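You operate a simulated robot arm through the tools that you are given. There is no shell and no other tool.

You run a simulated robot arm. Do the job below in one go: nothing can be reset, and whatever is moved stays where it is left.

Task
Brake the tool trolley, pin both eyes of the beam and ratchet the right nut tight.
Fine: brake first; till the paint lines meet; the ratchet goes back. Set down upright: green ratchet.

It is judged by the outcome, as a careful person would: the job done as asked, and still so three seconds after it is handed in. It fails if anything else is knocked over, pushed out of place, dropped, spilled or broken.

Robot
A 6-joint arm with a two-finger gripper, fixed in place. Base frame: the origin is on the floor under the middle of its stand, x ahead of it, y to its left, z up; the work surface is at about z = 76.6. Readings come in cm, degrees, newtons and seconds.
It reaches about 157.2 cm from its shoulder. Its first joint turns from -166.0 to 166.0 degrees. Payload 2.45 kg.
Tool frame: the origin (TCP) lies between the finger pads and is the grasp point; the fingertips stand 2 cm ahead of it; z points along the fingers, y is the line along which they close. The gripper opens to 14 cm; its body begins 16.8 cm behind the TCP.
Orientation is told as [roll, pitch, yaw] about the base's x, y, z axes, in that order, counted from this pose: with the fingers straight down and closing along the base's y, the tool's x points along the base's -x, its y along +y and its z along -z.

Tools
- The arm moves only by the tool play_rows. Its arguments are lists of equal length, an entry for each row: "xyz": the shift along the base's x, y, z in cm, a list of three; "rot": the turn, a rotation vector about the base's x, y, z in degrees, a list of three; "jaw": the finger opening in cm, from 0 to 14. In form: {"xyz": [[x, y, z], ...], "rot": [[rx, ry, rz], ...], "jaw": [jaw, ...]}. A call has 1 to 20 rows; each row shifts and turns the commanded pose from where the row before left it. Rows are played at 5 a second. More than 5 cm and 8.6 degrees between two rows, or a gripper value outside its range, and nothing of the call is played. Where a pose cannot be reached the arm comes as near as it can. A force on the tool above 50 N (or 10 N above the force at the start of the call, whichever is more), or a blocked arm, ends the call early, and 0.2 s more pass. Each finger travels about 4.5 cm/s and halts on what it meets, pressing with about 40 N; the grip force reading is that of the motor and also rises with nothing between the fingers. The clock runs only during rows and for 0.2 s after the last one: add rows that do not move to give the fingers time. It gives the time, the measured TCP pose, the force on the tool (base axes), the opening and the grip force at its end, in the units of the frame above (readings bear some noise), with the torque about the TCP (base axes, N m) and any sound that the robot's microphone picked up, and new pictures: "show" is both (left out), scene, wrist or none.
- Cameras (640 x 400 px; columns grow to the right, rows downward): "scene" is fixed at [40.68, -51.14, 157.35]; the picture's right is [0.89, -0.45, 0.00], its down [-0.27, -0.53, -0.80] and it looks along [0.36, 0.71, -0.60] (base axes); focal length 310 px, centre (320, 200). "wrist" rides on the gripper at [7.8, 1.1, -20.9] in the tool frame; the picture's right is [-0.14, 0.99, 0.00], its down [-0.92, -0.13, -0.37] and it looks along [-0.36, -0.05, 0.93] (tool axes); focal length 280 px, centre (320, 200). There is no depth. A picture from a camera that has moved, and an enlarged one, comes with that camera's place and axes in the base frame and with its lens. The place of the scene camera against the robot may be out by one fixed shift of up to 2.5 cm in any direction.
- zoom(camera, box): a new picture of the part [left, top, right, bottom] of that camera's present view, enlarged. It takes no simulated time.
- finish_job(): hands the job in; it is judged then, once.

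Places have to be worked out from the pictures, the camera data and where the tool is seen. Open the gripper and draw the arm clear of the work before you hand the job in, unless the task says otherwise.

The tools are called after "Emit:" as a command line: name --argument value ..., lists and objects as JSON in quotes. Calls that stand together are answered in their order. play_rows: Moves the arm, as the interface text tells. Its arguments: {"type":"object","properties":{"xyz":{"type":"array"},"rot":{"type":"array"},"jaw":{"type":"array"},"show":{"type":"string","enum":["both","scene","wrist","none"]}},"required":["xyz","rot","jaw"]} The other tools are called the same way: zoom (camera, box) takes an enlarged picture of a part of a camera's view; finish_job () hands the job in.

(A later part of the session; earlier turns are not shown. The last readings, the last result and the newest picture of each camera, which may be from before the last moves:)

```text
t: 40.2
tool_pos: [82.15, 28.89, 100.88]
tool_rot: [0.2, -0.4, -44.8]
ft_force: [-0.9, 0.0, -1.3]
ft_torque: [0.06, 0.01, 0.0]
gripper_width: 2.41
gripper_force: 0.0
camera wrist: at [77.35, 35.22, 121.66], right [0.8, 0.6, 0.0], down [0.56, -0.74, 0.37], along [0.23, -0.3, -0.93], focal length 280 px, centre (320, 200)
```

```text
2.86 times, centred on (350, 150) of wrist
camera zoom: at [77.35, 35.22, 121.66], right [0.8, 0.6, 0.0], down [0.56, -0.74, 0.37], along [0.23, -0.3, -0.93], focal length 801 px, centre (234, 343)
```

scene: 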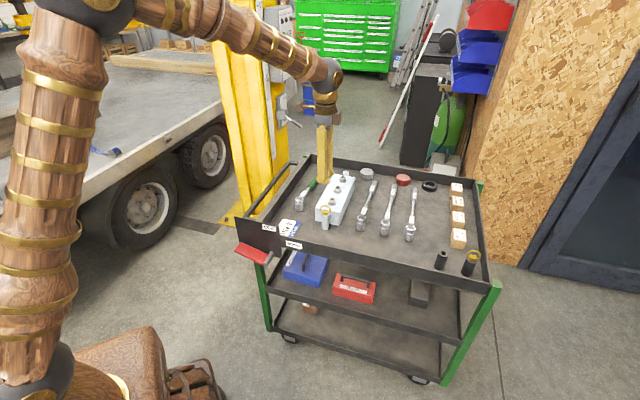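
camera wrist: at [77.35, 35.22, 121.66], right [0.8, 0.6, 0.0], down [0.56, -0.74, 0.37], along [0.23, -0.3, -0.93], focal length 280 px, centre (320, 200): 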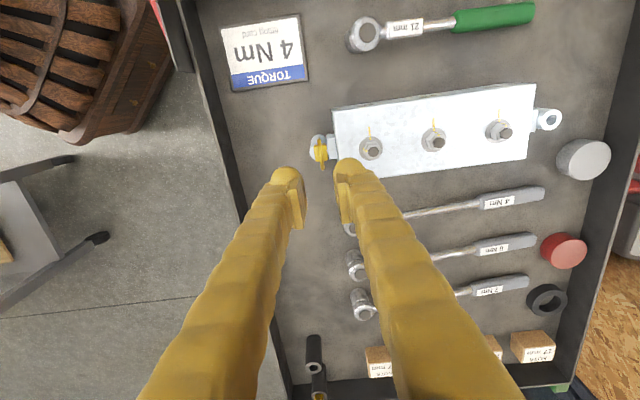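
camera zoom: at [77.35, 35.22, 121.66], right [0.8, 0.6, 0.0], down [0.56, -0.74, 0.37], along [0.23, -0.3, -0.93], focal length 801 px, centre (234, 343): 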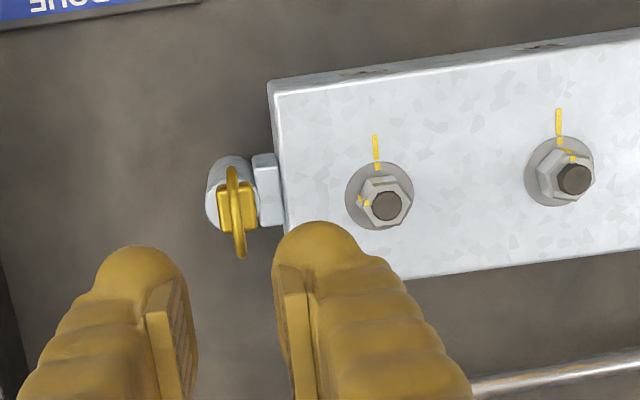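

The first pin sits in the near eye with its head on the tube. I go back for the second pin at about (113.2, -12.3), also correcting the half-degree tool tilt.

Emit:
play_rows --xyz '[[2.59, -3.43, 0], [2.59, -3.43, 0], [2.59, -3.43, 0], [2.59, -3.43, 0], [2.59, -3.43, 0], [2.59, -3.43, 0], [2.59, -3.43, 0], [2.59, -3.43, 0], [2.59, -3.43, 0], [2.59, -3.43, 0], [2.59, -3.43, 0], [2.5, -3.4, 0], [0, 0, 0]]' --rot '[[0.13, 0.44, 0], [0, 0, 0], [0, 0, 0], [0, 0, 0], [0, 0, 0], [0, 0, 0], [0, 0, 0], [0, 0, 0], [0, 0, 0], [0, 0, 0], [0, 0, 0], [0, 0, 0], [0, 0, 0]]' --jaw '[3, 4, 5, 5, 5, 5, 5, 5, 5, 5, 5, 5, 5]'

Emit:
zoom --camera "wrist" --box '[270, 100, 390, 210]'

```text
t: 43.0
tool_pos: [113.56, -12.42, 100.32]
tool_rot: [-0.1, 0.0, -44.9]
ft_force: [0.3, 0.3, -0.4]
ft_torque: [0.0, 0.03, 0.02]
gripper_width: 5.0
gripper_force: 0.1
camera wrist: at [108.87, -6.15, 121.27], right [0.8, 0.6, 0.0], down [0.56, -0.74, 0.37], along [0.22, -0.29, -0.93], focal length 280 px, centre (320, 200)
```

scene: 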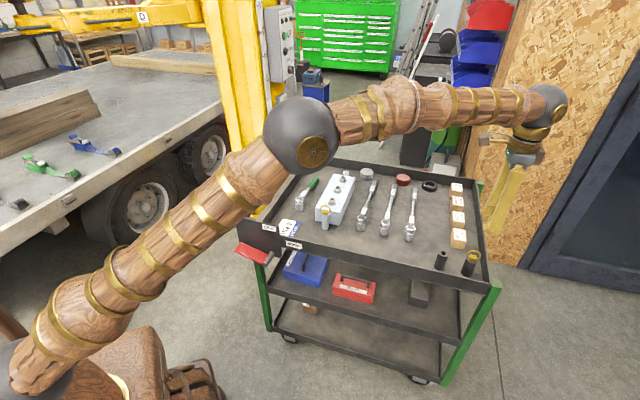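
wrist: 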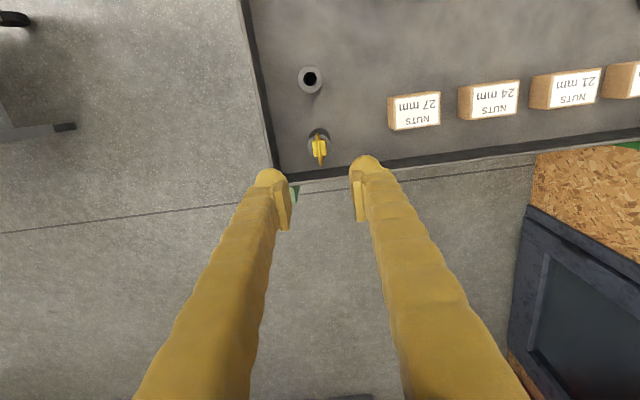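

```text
3.64 times, centred on (330, 155) of wrist
camera zoom: at [108.87, -6.15, 121.27], right [0.8, 0.6, 0.0], down [0.56, -0.74, 0.37], along [0.22, -0.29, -0.93], focal length 1020 px, centre (284, 364)
```

zoom: 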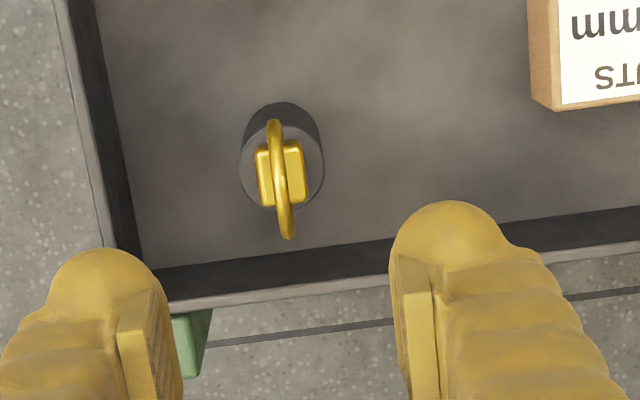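

The second pin's ring is centred about (-0.47, +0.42) from the TCP. I shift there, descend in two stages, and close on the ring at z ≈ 86.9 as before.

Emit:
play_rows --xyz '[[-0.47, 0.42, 0], [0, 0, -3.5], [0, 0, -3.5], [0, 0, -2.5], [0, 0, 0]]' --rot '[[0, 0, 0], [0, 0, 0], [0, 0, 0], [0, 0, 0], [0, 0, 0]]' --jaw '[4, 4, 4, 4, 4]'

Emit:
zoom --camera "wrist" --box '[260, 120, 380, 230]'

```text
t: 44.2
tool_pos: [113.05, -11.97, 90.94]
tool_rot: [-0.1, 0.0, -44.8]
ft_force: [-1.0, -0.2, 0.1]
ft_torque: [0.03, -0.02, 0.0]
gripper_width: 3.99
gripper_force: 0.0
camera wrist: at [108.42, -5.75, 111.84], right [0.8, 0.6, 0.0], down [0.56, -0.74, 0.37], along [0.22, -0.29, -0.93], focal length 280 px, centre (320, 200)
```

scene: 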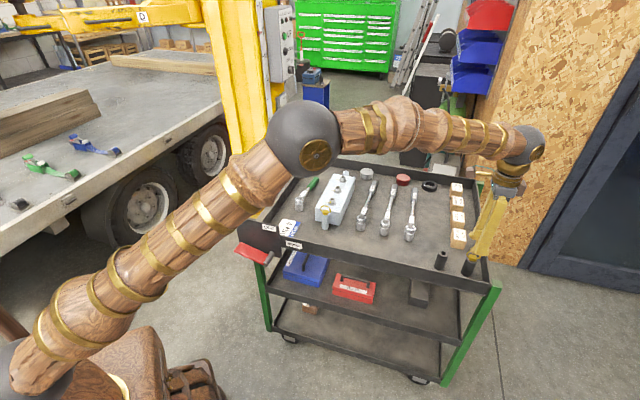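
wrist: 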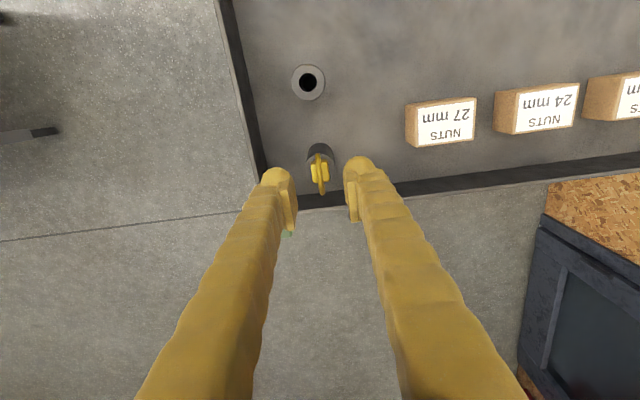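

```text
3.64 times, centred on (320, 175) of wrist
camera zoom: at [108.42, -5.75, 111.84], right [0.8, 0.6, 0.0], down [0.56, -0.74, 0.37], along [0.22, -0.29, -0.93], focal length 1020 px, centre (320, 291)
```

zoom: 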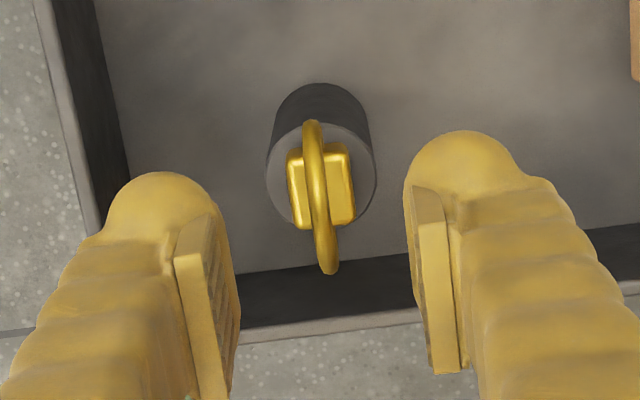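

Ring is right at the predicted pixel. Down 4.3 cm and close on the ring.

Emit:
play_rows --xyz '[[0, 0, -2], [0, 0, -1.5], [0, 0, -0.8], [0, 0, 0], [0, 0, 0], [0, 0, 0], [0, 0, 0], [0, 0, 0], [0, 0, 0]]' --rot '[[0, 0, 0], [0, 0, 0], [0, 0, 0], [0, 0, 0], [0, 0, 0], [0, 0, 0], [0, 0, 0], [0, 0, 0], [0, 0, 0]]' --jaw '[4, 4, 4, 3, 2, 1, 0.5, 0, 0]'

Emit:
zoom --camera "wrist" --box '[260, 120, 380, 230]'

```text
t: 46.2
tool_pos: [113.03, -12.1, 86.71]
tool_rot: [-0.1, 0.0, -44.9]
ft_force: [-0.7, 1.0, -0.1]
ft_torque: [0.02, -0.01, -0.01]
gripper_width: 0.58
gripper_force: 31.5
camera wrist: at [108.34, -5.79, 107.65], right [0.8, 0.6, 0.0], down [0.56, -0.74, 0.37], along [0.22, -0.29, -0.93], focal length 280 px, centre (320, 200)
```

scene: 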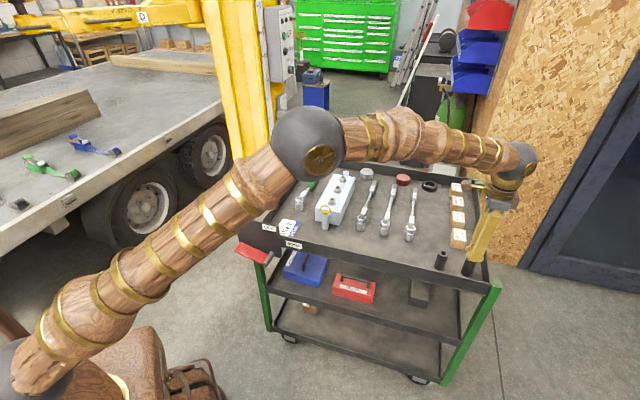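
wrist: 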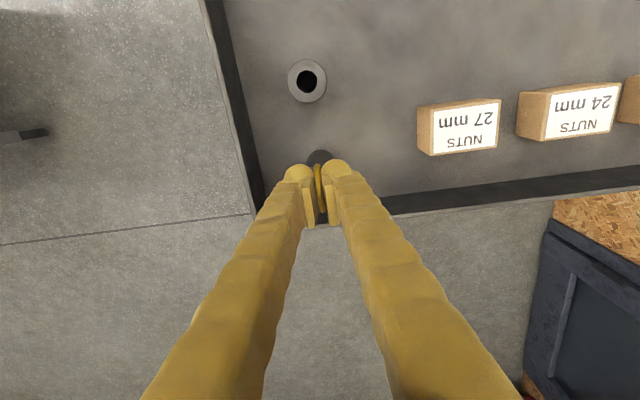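

```text
3.64 times, centred on (320, 175) of wrist
camera zoom: at [108.34, -5.79, 107.65], right [0.8, 0.6, 0.0], down [0.56, -0.74, 0.37], along [0.22, -0.29, -0.93], focal length 1020 px, centre (320, 291)
```

zoom: 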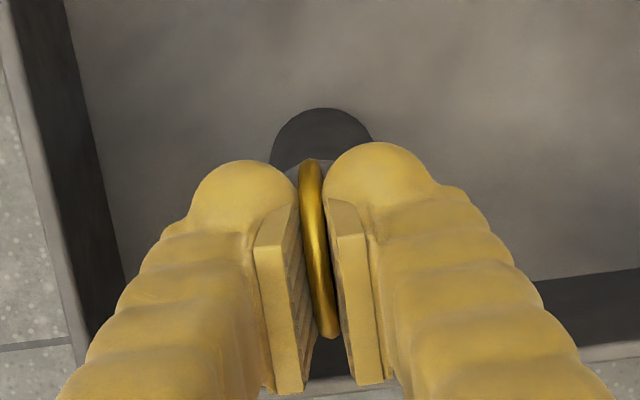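

The second ring is gripped cleanly. I lift it out and carry it high to above the far eye, estimated at (104.4, 50.7).

Emit:
play_rows --xyz '[[0, 0, 0.5], [0, 0, 1.5], [0, 0, 2.5], [0, 0, 3], [0, 0, 4], [0, 0, 4], [0, 0, 0]]' --rot '[[0, 0, 0], [0, 0, 0], [0, 0, 0], [0, 0, 0], [0, 0, 0], [0, 0, 0], [0, 0, 0]]' --jaw '[0, 0, 0, 0, 0, 0, 0]' --show "scene"

Emit:
play_rows --xyz '[[-0.6, 3, 0], [-0.6, 4.48, 0], [-0.6, 4.48, 0], [-0.6, 4.48, 0], [-0.6, 4.48, 0], [-0.6, 4.48, 0], [-0.6, 4.48, 0], [-0.6, 4.48, 0], [-0.6, 4.48, 0], [-0.6, 4.48, 0], [-0.6, 4.48, 0], [-0.6, 4.48, 0], [-0.6, 4.48, 0], [-0.6, 4.0, 0], [-0.2, 2.0, 0], [0, 0, 0]]' --rot '[[0, 0, 0], [0, 0, 0], [0, 0, 0], [0, 0, 0], [0, 0, 0], [0, 0, 0], [0, 0, 0], [0, 0, 0], [0, 0, 0], [0, 0, 0], [0, 0, 0], [0, 0, 0], [0, 0, 0], [0, 0, 0], [0, 0, 0], [0, 0, 0]]' --jaw '[0, 0, 0, 0, 0, 0, 0, 0, 0, 0, 0, 0, 0, 0, 0, 0]'

Emit:
zoom --camera "scene" --box '[320, 140, 380, 210]'

Emit:
zoom --camera "wrist" --box '[265, 110, 375, 220]'

```text
t: 47.8
tool_pos: [113.02, -12.1, 102.3]
tool_rot: [0.0, 0.0, -44.9]
ft_force: [-0.7, 0.1, -0.8]
ft_torque: [-0.02, 0.0, -0.01]
gripper_width: 0.58
gripper_force: 30.7
```

scene: 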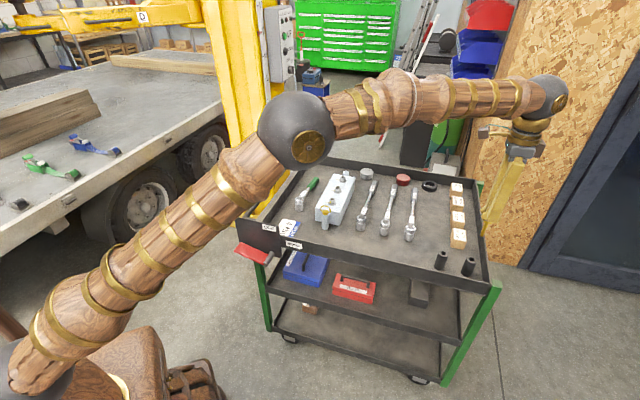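

```text
t: 51.2
tool_pos: [104.36, 51.1, 102.24]
tool_rot: [0.0, 0.1, -44.8]
ft_force: [1.3, -0.6, -1.2]
ft_torque: [-0.01, 0.02, 0.02]
gripper_width: 0.61
gripper_force: 31.5
camera wrist: at [99.79, 57.31, 123.16], right [0.8, 0.6, 0.0], down [0.56, -0.74, 0.37], along [0.22, -0.29, -0.93], focal length 280 px, centre (320, 200)
```

scene: 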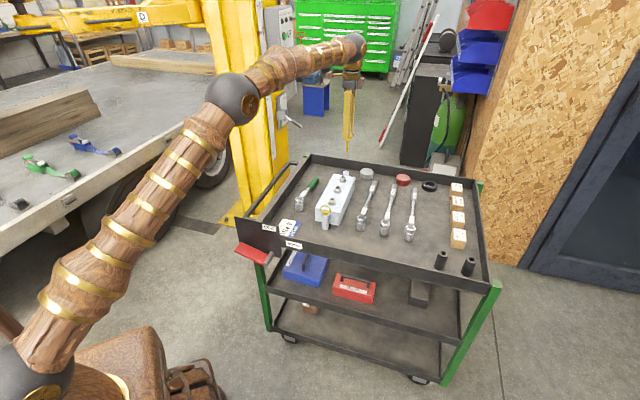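
wrist: 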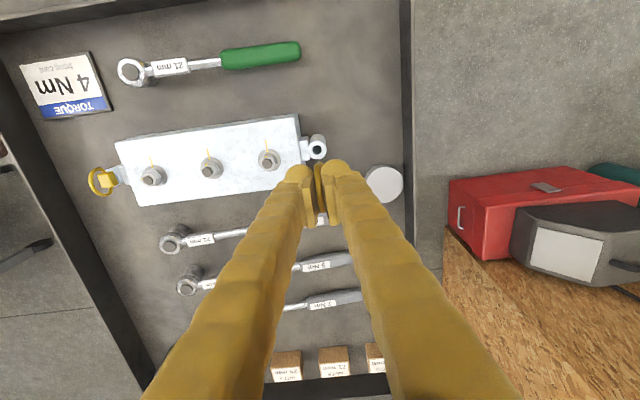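

```text
5.71 times, centred on (350, 175) of scene
camera zoom: at [40.68, -51.14, 157.35], right [0.89, -0.45, 0.0], down [-0.27, -0.53, -0.8], along [0.36, 0.71, -0.6], focal length 1770 px, centre (149, 343)
```

zoom: 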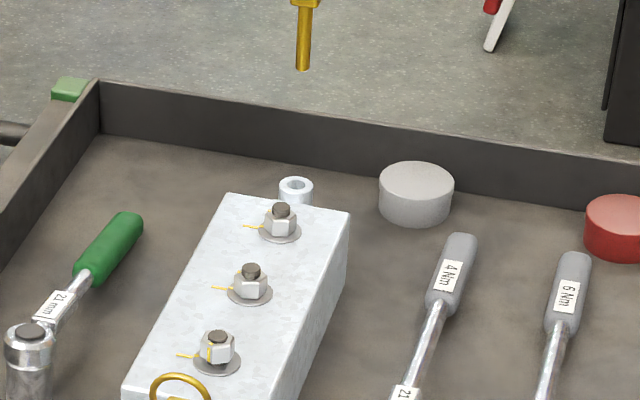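

```text
3.64 times, centred on (320, 165) of wrist
camera zoom: at [99.79, 57.31, 123.16], right [0.8, 0.6, 0.0], down [0.56, -0.74, 0.37], along [0.22, -0.29, -0.93], focal length 1020 px, centre (320, 327)
```

zoom: 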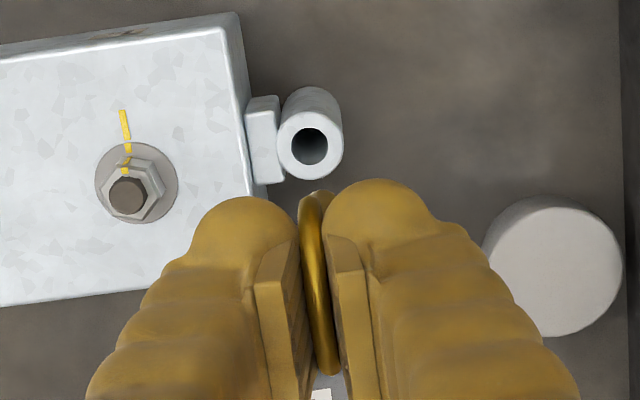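

Eye 2 sits about 0.5 cm toward the front from the pin axis by my sums. I shift by (-0.05, -0.55) and lower to just above the hole to compare.

Emit:
play_rows --xyz '[[-0.05, -0.545, 0], [0, 0, -2.5], [0, 0, -2.5], [0, 0, -2.5], [0, 0, -1.5], [0, 0, 0], [0, 0, 0]]' --rot '[[0, 0, 0], [0, 0, 0], [0, 0, 0], [0, 0, 0], [0, 0, 0], [0, 0, 0], [0, 0, 0]]' --jaw '[0, 0, 0, 0, 0, 0, 0]'

Emit:
zoom --camera "scene" --box '[330, 150, 370, 190]'

Emit:
zoom --camera "wrist" --box '[265, 110, 375, 220]'

```text
t: 52.8
tool_pos: [104.39, 50.44, 93.36]
tool_rot: [0.0, 0.0, -44.9]
ft_force: [0.0, 0.7, -0.7]
ft_torque: [0.02, 0.02, -0.02]
gripper_width: 0.61
gripper_force: 31.3
camera wrist: at [99.74, 56.73, 114.22], right [0.8, 0.6, 0.0], down [0.56, -0.74, 0.37], along [0.22, -0.29, -0.93], focal length 280 px, centre (320, 200)
```

scene: 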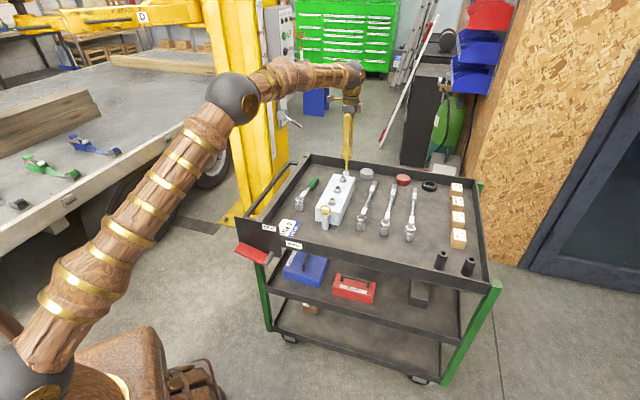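
wrist: 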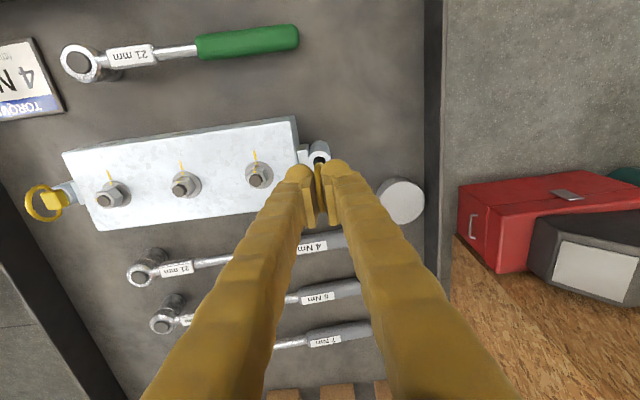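

```text
10.00 times, centred on (350, 170) of scene
camera zoom: at [40.68, -51.14, 157.35], right [0.89, -0.45, 0.0], down [-0.27, -0.53, -0.8], along [0.36, 0.71, -0.6], focal length 3097 px, centre (20, 500)
```

zoom: 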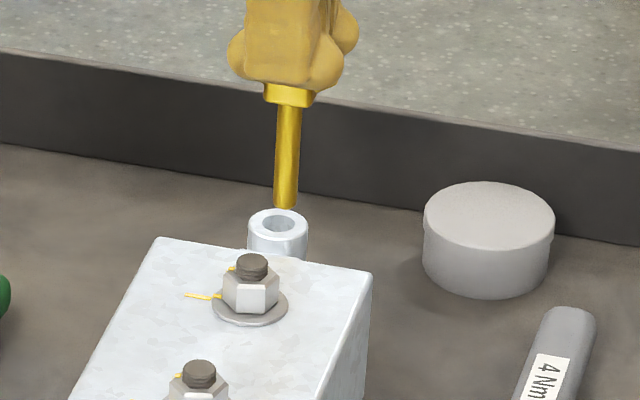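

```text
3.64 times, centred on (320, 165) of wrist
camera zoom: at [99.74, 56.73, 114.22], right [0.8, 0.6, 0.0], down [0.56, -0.74, 0.37], along [0.22, -0.29, -0.93], focal length 1020 px, centre (320, 327)
```

zoom: 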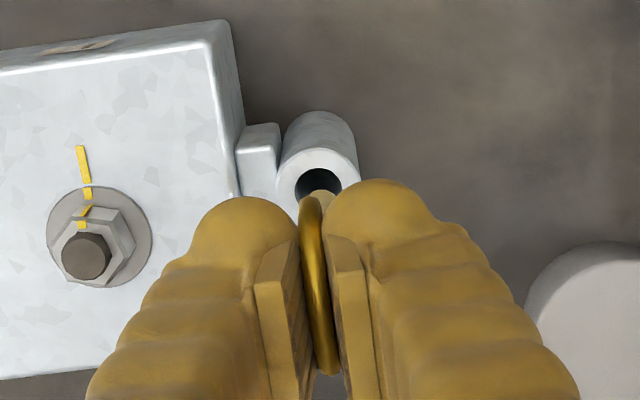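

Both views say the hole is about 0.2 cm to the left (+l) of the pin. I shift by (-0.15, +0.14) and lower slowly.

Emit:
play_rows --xyz '[[-0.15, 0.14, 0], [0, 0, -0.4], [0, 0, -0.4], [0, 0, -0.4], [0, 0, -0.4], [0, 0, -0.4], [0, 0, 0]]' --rot '[[0, 0, 0], [0, 0, 0], [0, 0, 0], [0, 0, 0], [0, 0, 0], [0, 0, 0], [0, 0, 0]]' --jaw '[0, 0, 0, 0, 0, 0, 0]' --show "scene"

Emit:
zoom --camera "scene" --box '[330, 150, 370, 190]'

```text
t: 54.4
tool_pos: [104.11, 50.41, 91.29]
tool_rot: [0.0, 0.0, -44.9]
ft_force: [-0.2, -0.8, -0.6]
ft_torque: [-0.01, -0.01, 0.0]
gripper_width: 0.61
gripper_force: 31.1
```

scene: 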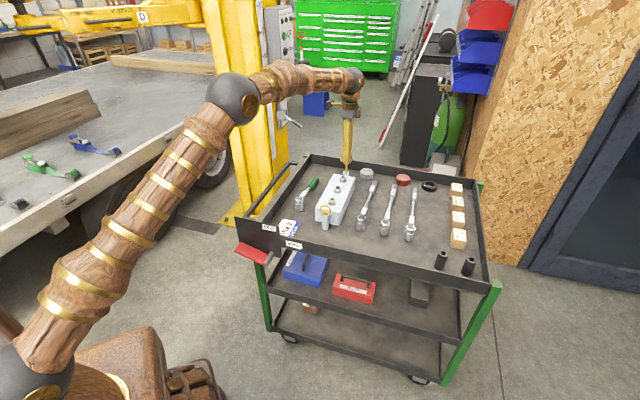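

```text
10.00 times, centred on (350, 170) of scene
camera zoom: at [40.68, -51.14, 157.35], right [0.89, -0.45, 0.0], down [-0.27, -0.53, -0.8], along [0.36, 0.71, -0.6], focal length 3097 px, centre (20, 500)
```

zoom: 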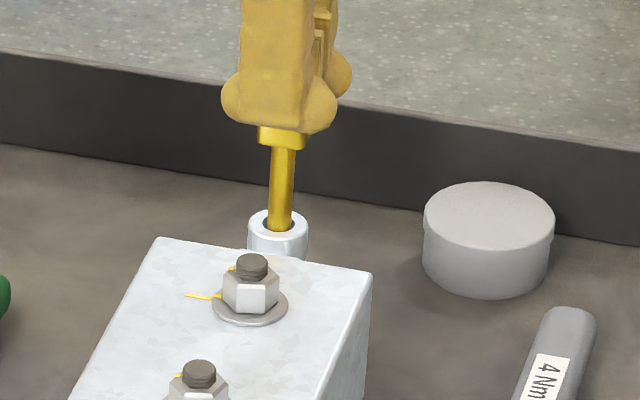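

It entered the hole without force. I continue down to the seat.

Emit:
play_rows --xyz '[[0, 0, -0.6], [0, 0, -0.6], [0, 0, -0.6], [0, 0, -0.6], [0, 0, -0.6], [0, 0, -0.5], [0, 0, -0.4], [0, 0, -0.3], [0, 0, -0.2], [0, 0, 0]]' --rot '[[0, 0, 0], [0, 0, 0], [0, 0, 0], [0, 0, 0], [0, 0, 0], [0, 0, 0], [0, 0, 0], [0, 0, 0], [0, 0, 0], [0, 0, 0]]' --jaw '[0, 0, 0, 0, 0, 0, 0, 0, 0, 0]' --show "scene"

Emit:
zoom --camera "scene" --box '[330, 150, 370, 190]'

```text
t: 56.6
tool_pos: [104.29, 50.31, 86.99]
tool_rot: [0.0, -0.1, -44.9]
ft_force: [1.0, 9.2, 1.9]
ft_torque: [0.33, -0.01, -0.01]
gripper_width: 0.62
gripper_force: 30.5
```

scene: 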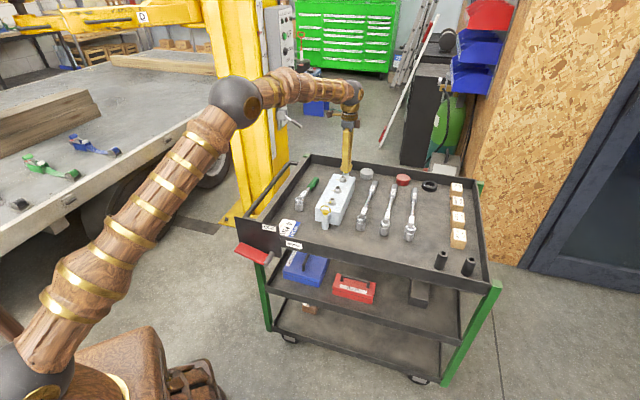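

```text
10.00 times, centred on (350, 170) of scene
camera zoom: at [40.68, -51.14, 157.35], right [0.89, -0.45, 0.0], down [-0.27, -0.53, -0.8], along [0.36, 0.71, -0.6], focal length 3097 px, centre (20, 500)
```

zoom: 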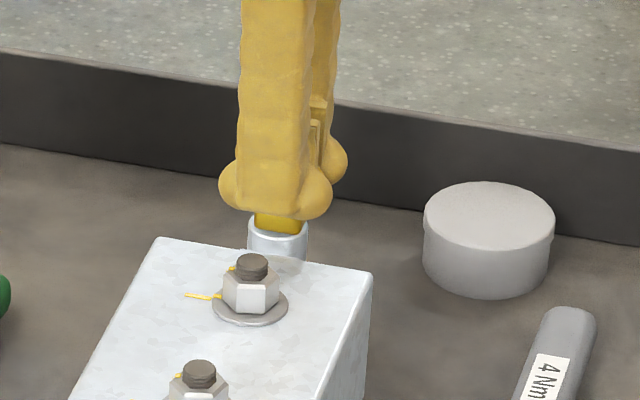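

Almost seated, with a slight side force (9 N in +y), so I ease 0.1 cm that way and finish the last few millimetres.

Emit:
play_rows --xyz '[[0, 0.1, 0], [0, 0, -0.2], [0, 0, -0.2], [0, 0, 0]]' --rot '[[0, 0, 0], [0, 0, 0], [0, 0, 0], [0, 0, 0]]' --jaw '[0, 0, 0, 0]' --show "none"

Emit:
zoom --camera "scene" --box '[330, 150, 370, 190]'

```text
t: 57.6
tool_pos: [104.24, 50.48, 86.76]
tool_rot: [0.1, 0.1, -44.8]
ft_force: [1.6, -4.9, 28.3]
ft_torque: [-0.1, -0.02, 0.04]
gripper_width: 0.6
gripper_force: 31.1
```

```text
10.00 times, centred on (350, 170) of scene
camera zoom: at [40.68, -51.14, 157.35], right [0.89, -0.45, 0.0], down [-0.27, -0.53, -0.8], along [0.36, 0.71, -0.6], focal length 3097 px, centre (20, 500)
```

zoom: 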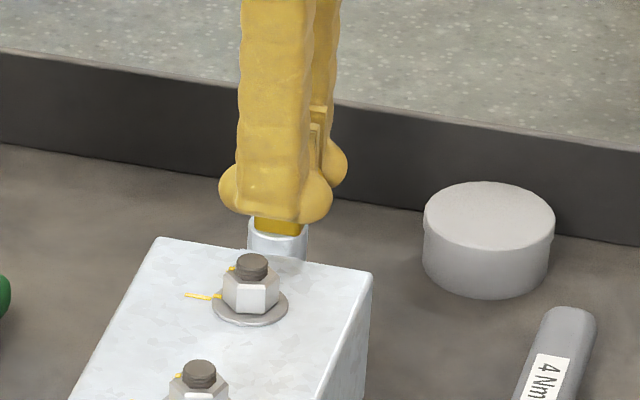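

The second head is seated (28 N). Release and lift straight up.

Emit:
play_rows --xyz '[[0, 0, 0.15], [0, 0, 0], [0, 0, 0], [0, 0, 0], [0, 0, 1], [0, 0, 2], [0, 0, 3], [0, 0, 4], [0, 0, 4], [0, 0, 0]]' --rot '[[0, 0, 0], [0, 0, 0], [0, 0, 0], [0, 0, 0], [0, 0, 0], [0, 0, 0], [0, 0, 0], [0, 0, 0], [0, 0, 0], [0, 0, 0]]' --jaw '[0, 1, 2, 2.4, 2.4, 2.4, 2.4, 2.4, 2.4, 2.4]'

Emit:
zoom --camera "scene" --box '[285, 155, 375, 245]'

Emit:
zoom --camera "wrist" --box '[60, 20, 360, 240]'

```text
t: 59.8
tool_pos: [104.29, 50.3, 100.68]
tool_rot: [0.0, 0.0, -44.9]
ft_force: [-0.1, -0.1, 0.4]
ft_torque: [-0.02, -0.02, -0.01]
gripper_width: 2.38
gripper_force: 0.0
camera wrist: at [99.62, 56.66, 121.51], right [0.8, 0.6, 0.0], down [0.56, -0.74, 0.37], along [0.22, -0.29, -0.93], focal length 280 px, centre (320, 200)
```

scene: 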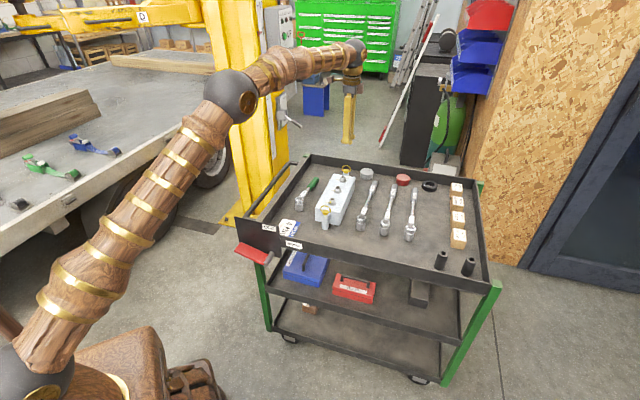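
wrist: 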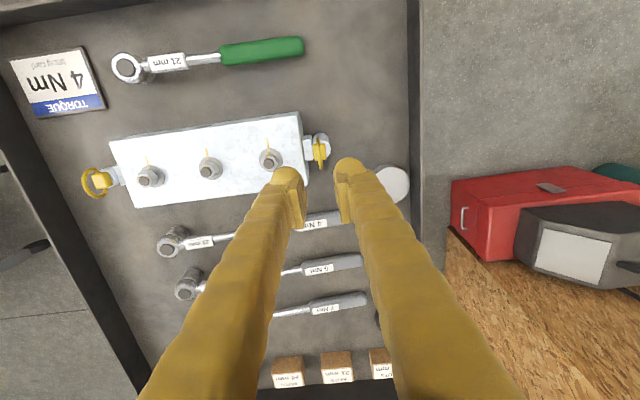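

```text
4.44 times, centred on (330, 200) of scene
camera zoom: at [40.68, -51.14, 157.35], right [0.89, -0.45, 0.0], down [-0.27, -0.53, -0.8], along [0.36, 0.71, -0.6], focal length 1376 px, centre (276, 200)
```

zoom: 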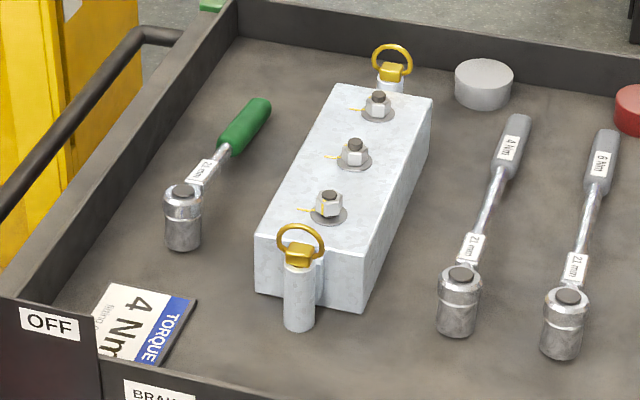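

```text
1.82 times, centred on (210, 130) of wrist
camera zoom: at [99.62, 56.66, 121.51], right [0.8, 0.6, 0.0], down [0.56, -0.74, 0.37], along [0.22, -0.29, -0.93], focal length 510 px, centre (520, 327)
```

zoom: 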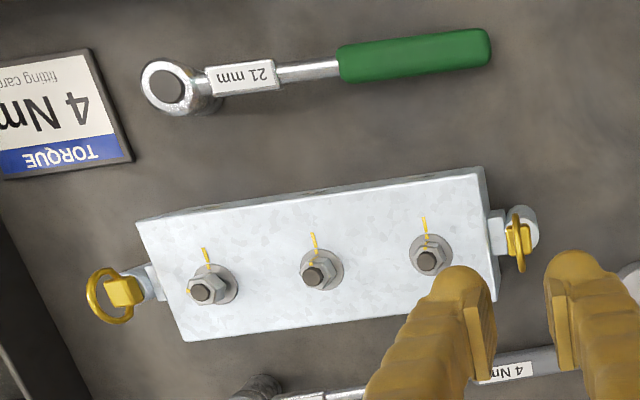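

Both pins are in their eyes. Before picking up the green ratchet I look closely at the three nuts' paint marks and the ratchet.

Emit:
zoom --camera "wrist" --box '[120, 130, 200, 200]'

Emit:
zoom --camera "wrist" --box '[180, 130, 290, 200]'

Emit:
zoom --camera "wrist" --box '[100, 20, 320, 110]'

Emit:
zoom --camera "scene" --box '[290, 170, 355, 225]'

```text
5.71 times, centred on (160, 165) of wrist
camera zoom: at [99.62, 56.66, 121.51], right [0.8, 0.6, 0.0], down [0.56, -0.74, 0.37], along [0.22, -0.29, -0.93], focal length 1602 px, centre (1234, 400)
```

zoom: 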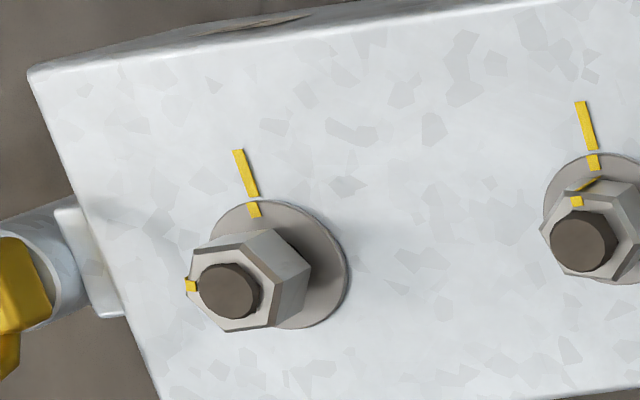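

```text
5.71 times, centred on (235, 165) of wrist
camera zoom: at [99.62, 56.66, 121.51], right [0.8, 0.6, 0.0], down [0.56, -0.74, 0.37], along [0.22, -0.29, -0.93], focal length 1602 px, centre (806, 400)
```

zoom: 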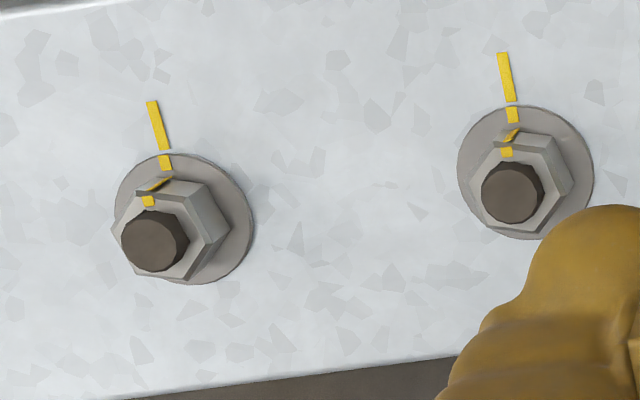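

```text
2.91 times, centred on (210, 65) of wrist
camera zoom: at [99.62, 56.66, 121.51], right [0.8, 0.6, 0.0], down [0.56, -0.74, 0.37], along [0.22, -0.29, -0.93], focal length 816 px, centre (640, 593)
```

zoom: 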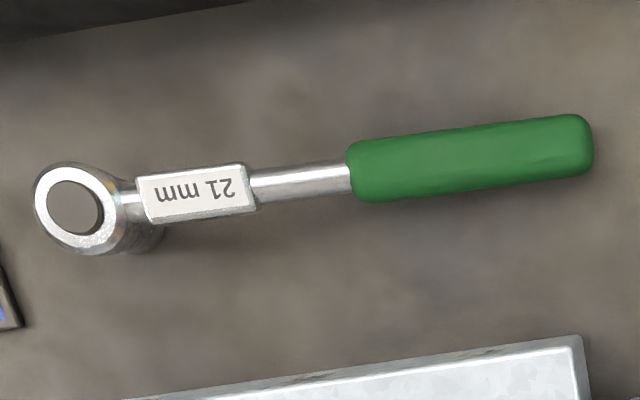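

```text
7.27 times, centred on (322, 198) of scene
camera zoom: at [40.68, -51.14, 157.35], right [0.89, -0.45, 0.0], down [-0.27, -0.53, -0.8], along [0.36, 0.71, -0.6], focal length 2252 px, centre (302, 218)
```

zoom: 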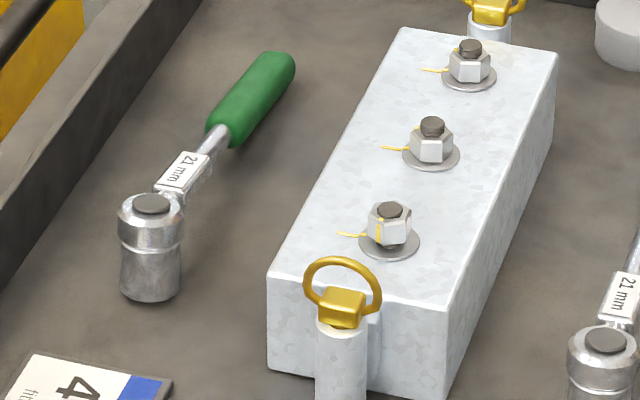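

Nuts 2 and 3 have their marks in line; nut 1's mark is about 75° anticlockwise of its line, so it needs about 75° clockwise. I turn the wrist to yaw 45 and go above the green ratchet for an accurate look.

Emit:
play_rows --xyz '[[-2.1, -0.25, 0], [-2.1, -0.25, 0], [-2.1, -0.25, 0], [-2.1, -0.25, 0], [-2.1, -0.25, 0], [-2.1, -0.25, 0], [-2.1, -0.25, 0], [-2.1, -0.25, 0], [-2.1, -0.25, 0], [-2.1, -0.25, 0], [-2.1, -0.25, 0], [0, 0, 0]]' --rot '[[0, 0, 8.18], [0, 0, 8.18], [0, 0, 8.18], [0, 0, 8.18], [0, 0, 8.18], [0, 0, 8.18], [0, 0, 8.18], [0, 0, 8.18], [0, 0, 8.18], [0, 0, 8.18], [0, 0, 8.18], [0, 0, 0]]' --jaw '[3, 4, 5, 6, 7, 8, 8, 8, 8, 8, 8, 8]'

Emit:
zoom --camera "wrist" --box '[220, 20, 420, 240]'

Emit:
zoom --camera "scene" --box '[285, 165, 335, 225]'

```text
t: 62.4
tool_pos: [81.01, 47.58, 100.65]
tool_rot: [-0.1, 0.0, 45.0]
ft_force: [-0.6, 0.5, -0.9]
ft_torque: [0.0, 0.05, 0.01]
gripper_width: 7.99
gripper_force: 0.1
camera wrist: at [74.73, 42.81, 121.6], right [-0.6, 0.8, 0.0], down [0.74, 0.56, 0.37], along [0.29, 0.22, -0.93], focal length 280 px, centre (320, 200)
```

scene: 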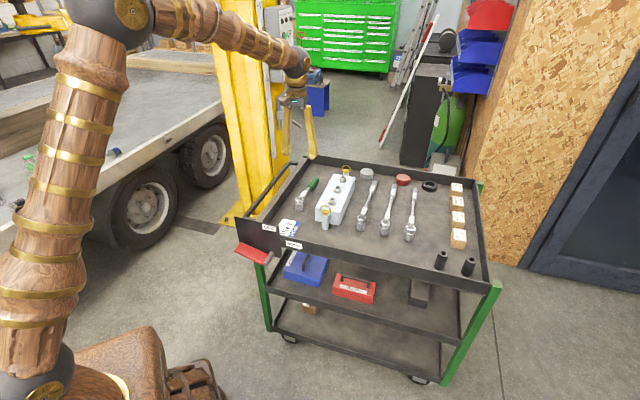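
wrist: 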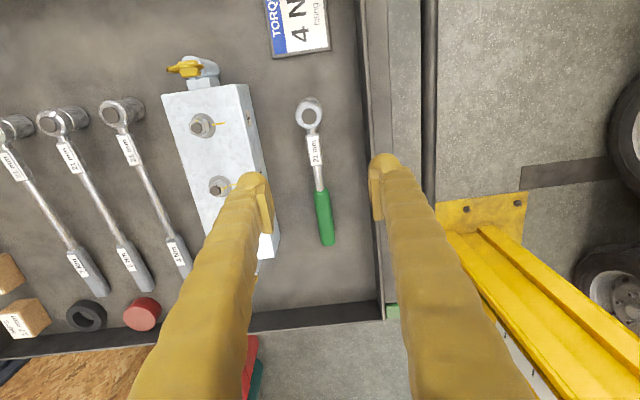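

```text
1.82 times, centred on (320, 130) of wrist
camera zoom: at [74.73, 42.81, 121.6], right [-0.6, 0.8, 0.0], down [0.74, 0.56, 0.37], along [0.29, 0.22, -0.93], focal length 510 px, centre (320, 327)
```

zoom: 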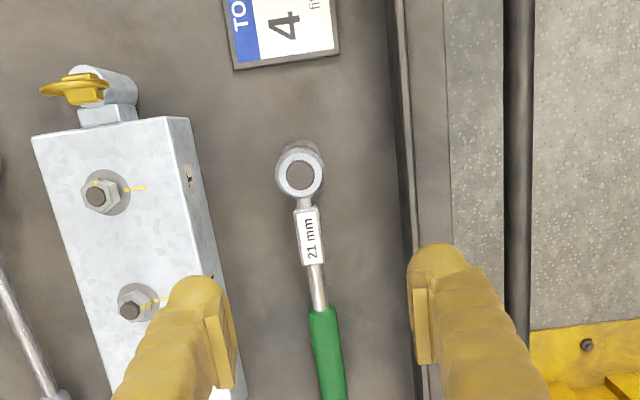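

```text
6.67 times, centred on (310, 195) of scene
camera zoom: at [40.68, -51.14, 157.35], right [0.89, -0.45, 0.0], down [-0.27, -0.53, -0.8], along [0.36, 0.71, -0.6], focal length 2065 px, centre (387, 233)
```

zoom: 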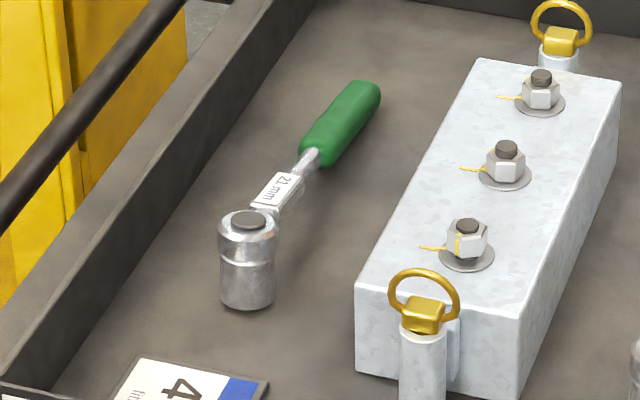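

The handle slopes down about 8.6° from the head (78.4, 43.8, top 82.2) to its end (94.4, 59.5, 77.7), so it rests on socket and handle end. I move above the front part of the green grip at (88.6, 53.9) with the jaw at 5 to check clearances.

Emit:
play_rows --xyz '[[2.5, 2.1, -1.5], [2.5, 2.1, -2], [2.5, 2.05, -2.5], [0, 0, -2.8], [0, 0, 0]]' --rot '[[0, 0, 0], [0, 0, 0], [0, 0, 0], [0, 0, 0], [0, 0, 0]]' --jaw '[7, 6, 5, 5, 5]'

Emit:
zoom --camera "wrist" --box '[220, 60, 420, 240]'

Emit:
zoom --camera "scene" --box '[270, 145, 340, 225]'

```text
t: 63.6
tool_pos: [88.69, 54.13, 92.02]
tool_rot: [0.0, 0.0, 45.0]
ft_force: [1.1, 0.1, 0.1]
ft_torque: [0.02, 0.01, 0.01]
gripper_width: 5.01
gripper_force: 0.1
camera wrist: at [82.53, 49.32, 112.87], right [-0.6, 0.8, 0.0], down [0.74, 0.56, 0.37], along [0.29, 0.22, -0.93], focal length 280 px, centre (320, 200)
```

scene: 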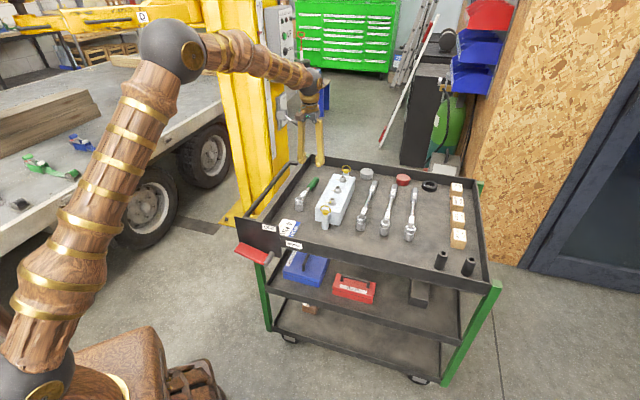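
wrist: 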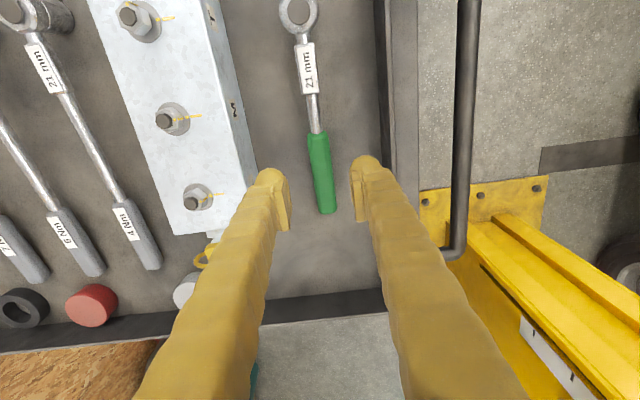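

```text
2.22 times, centred on (320, 150) of wrist
camera zoom: at [82.53, 49.32, 112.87], right [-0.6, 0.8, 0.0], down [0.74, 0.56, 0.37], along [0.29, 0.22, -0.93], focal length 623 px, centre (320, 311)
```

zoom: 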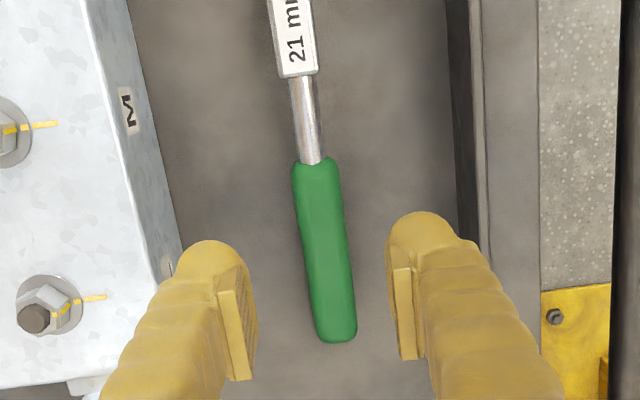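

```text
5.00 times, centred on (305, 185) of scene
camera zoom: at [40.68, -51.14, 157.35], right [0.89, -0.45, 0.0], down [-0.27, -0.53, -0.8], along [0.36, 0.71, -0.6], focal length 1549 px, centre (395, 275)
```

zoom: 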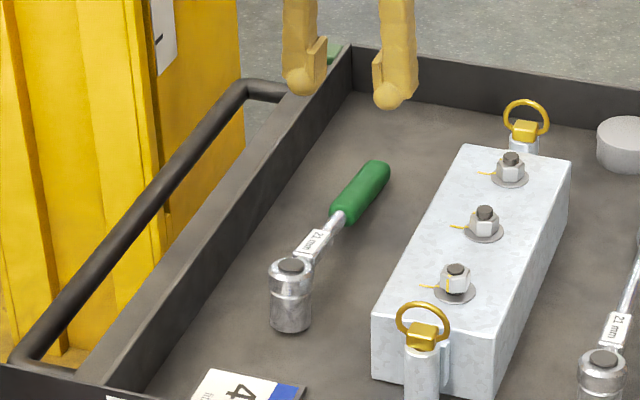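

I notice letter labels on the beam's side face (an "M" by the middle nut), so "the right nut" is likely the one labelled R. I zoom in to confirm.

Emit:
zoom --camera "wrist" --box '[190, 0, 260, 40]'

Emit:
zoom --camera "wrist" --box '[215, 90, 275, 210]'

```text
9.14 times, centred on (225, 20) of wrist
camera zoom: at [82.53, 49.32, 112.87], right [-0.6, 0.8, 0.0], down [0.74, 0.56, 0.37], along [0.29, 0.22, -0.93], focal length 2564 px, centre (1189, 1846)
```

zoom: 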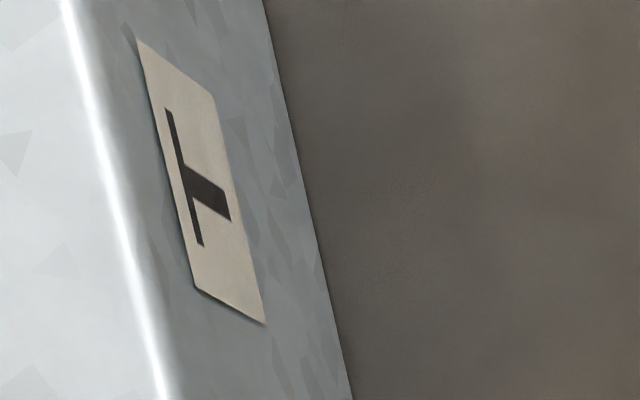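

```text
3.33 times, centred on (245, 150) of wrist
camera zoom: at [82.53, 49.32, 112.87], right [-0.6, 0.8, 0.0], down [0.74, 0.56, 0.37], along [0.29, 0.22, -0.93], focal length 935 px, centre (570, 367)
```

zoom: 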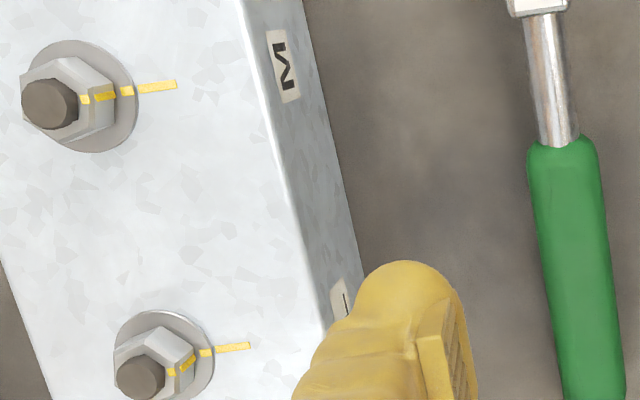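

Nut 1's label reads like a "T" and nut 2's an "M"; the third is hidden by the finger. I shift 5 cm to see the third label before deciding.

Emit:
play_rows --xyz '[[2.5, 2.5, 0], [1.5, 1.5, 0], [0, 0, 0]]' --rot '[[0, 0, 0], [0, 0, 0], [0, 0, 0]]' --jaw '[5, 5, 5]' --show "wrist"

Emit:
zoom --camera "wrist" --box '[180, 30, 270, 170]'

```text
t: 64.4
tool_pos: [92.75, 58.02, 91.95]
tool_rot: [0.0, 0.0, 45.0]
ft_force: [0.0, 0.0, -0.1]
ft_torque: [-0.02, 0.03, 0.01]
gripper_width: 5.01
gripper_force: 0.1
camera wrist: at [86.54, 53.29, 112.84], right [-0.6, 0.8, 0.0], down [0.74, 0.56, 0.37], along [0.29, 0.22, -0.93], focal length 280 px, centre (320, 200)
```

wrist: 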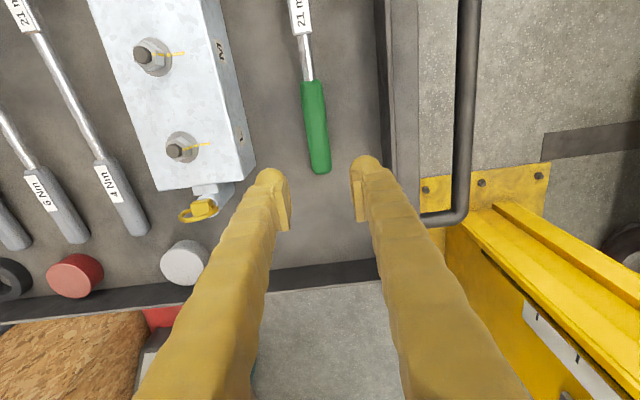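

```text
2.86 times, centred on (225, 100) of wrist
camera zoom: at [86.54, 53.29, 112.84], right [-0.6, 0.8, 0.0], down [0.74, 0.56, 0.37], along [0.29, 0.22, -0.93], focal length 801 px, centre (591, 486)
```

zoom: 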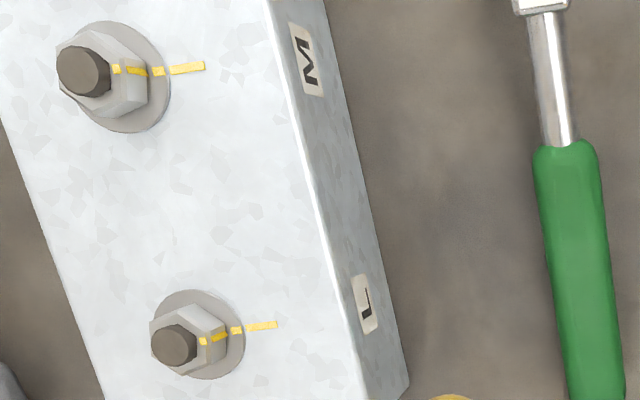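

The far nut is labelled "L", the middle "M", so the near one should be the right-hand one; its label looked odd, so I go to a better angle to read it.

Emit:
play_rows --xyz '[[-4.4, -1.98, 0], [-4.4, -1.98, 0], [-4.4, -1.98, 0], [-4.4, -1.98, 0], [-4.4, -1.98, 0], [0, 0, 0]]' --rot '[[0, 0, 0], [0, 0, 0], [0, 0, 0], [0, 0, 0], [0, 0, 0], [0, 0, 0]]' --jaw '[5, 5, 5, 5, 5, 5]' --show "wrist"

Emit:
zoom --camera "wrist" --box '[100, 80, 220, 240]'

```text
t: 65.8
tool_pos: [70.79, 48.1, 92.01]
tool_rot: [0.0, -0.1, 45.1]
ft_force: [-0.4, -0.6, 1.0]
ft_torque: [0.02, -0.04, 0.02]
gripper_width: 4.99
gripper_force: 0.1
camera wrist: at [64.47, 43.47, 112.88], right [-0.6, 0.8, 0.0], down [0.74, 0.56, 0.37], along [0.29, 0.22, -0.93], focal length 280 px, centre (320, 200)
```

wrist: 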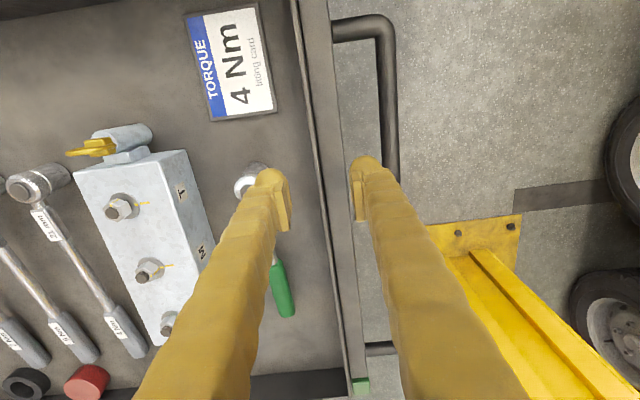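

```text
2.50 times, centred on (160, 160) of wrist
camera zoom: at [64.47, 43.47, 112.88], right [-0.6, 0.8, 0.0], down [0.74, 0.56, 0.37], along [0.29, 0.22, -0.93], focal length 701 px, centre (720, 300)
```

zoom: 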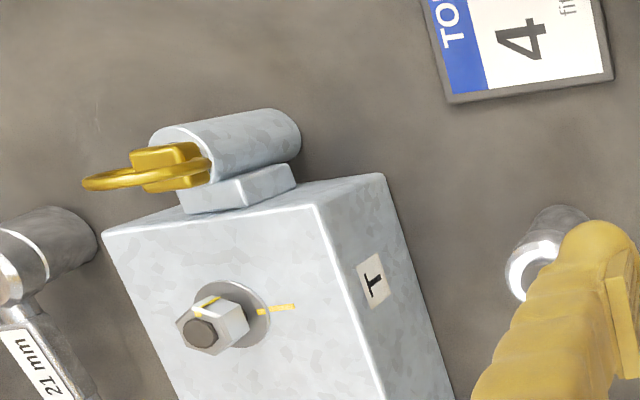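

The label is a "T", so the letters are just part marks; nut T is the only one whose lines don't meet, and it is the right one to tighten. Now back above the green grip and down to z ≈ 79.7 around it.

Emit:
play_rows --xyz '[[4.4, 1.4, 0], [4.4, 1.5, 0], [4.5, 1.5, 0], [4.5, 1.5, 0], [0, 0, 0]]' --rot '[[0, 0, 0], [0, 0, 0], [0, 0, 0], [0, 0, 0], [0, 0, 0]]' --jaw '[5, 5, 5, 5, 5]' --show "wrist"

Emit:
zoom --camera "wrist" --box '[240, 60, 400, 240]'

```text
t: 67.0
tool_pos: [88.56, 54.11, 91.49]
tool_rot: [0.0, 0.0, 45.1]
ft_force: [0.5, 0.3, -0.7]
ft_torque: [0.03, -0.05, 0.02]
gripper_width: 5.02
gripper_force: 0.0
camera wrist: at [82.39, 49.32, 112.41], right [-0.6, 0.8, 0.0], down [0.74, 0.56, 0.37], along [0.29, 0.22, -0.93], focal length 280 px, centre (320, 200)
```

wrist: 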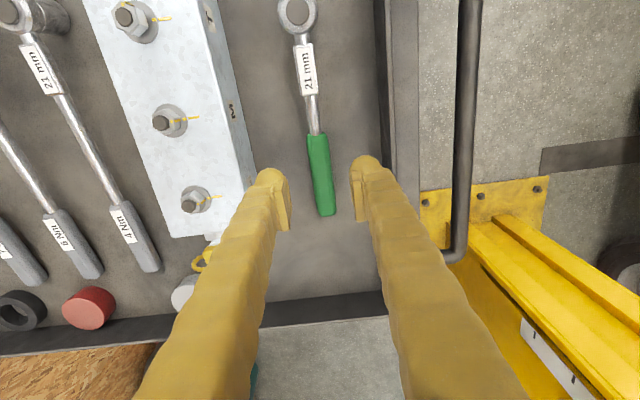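

```text
2.22 times, centred on (320, 150) of wrist
camera zoom: at [82.39, 49.32, 112.41], right [-0.6, 0.8, 0.0], down [0.74, 0.56, 0.37], along [0.29, 0.22, -0.93], focal length 623 px, centre (320, 311)
```

zoom: 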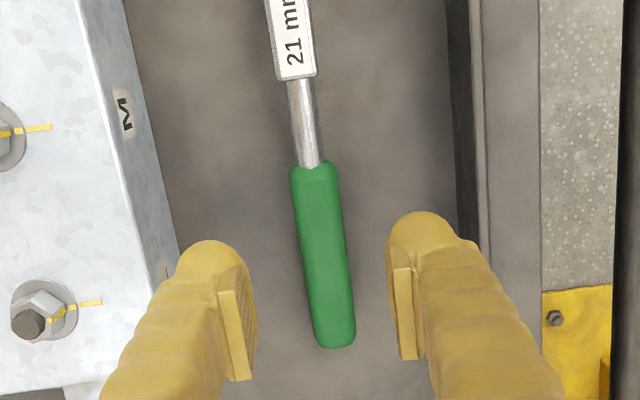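

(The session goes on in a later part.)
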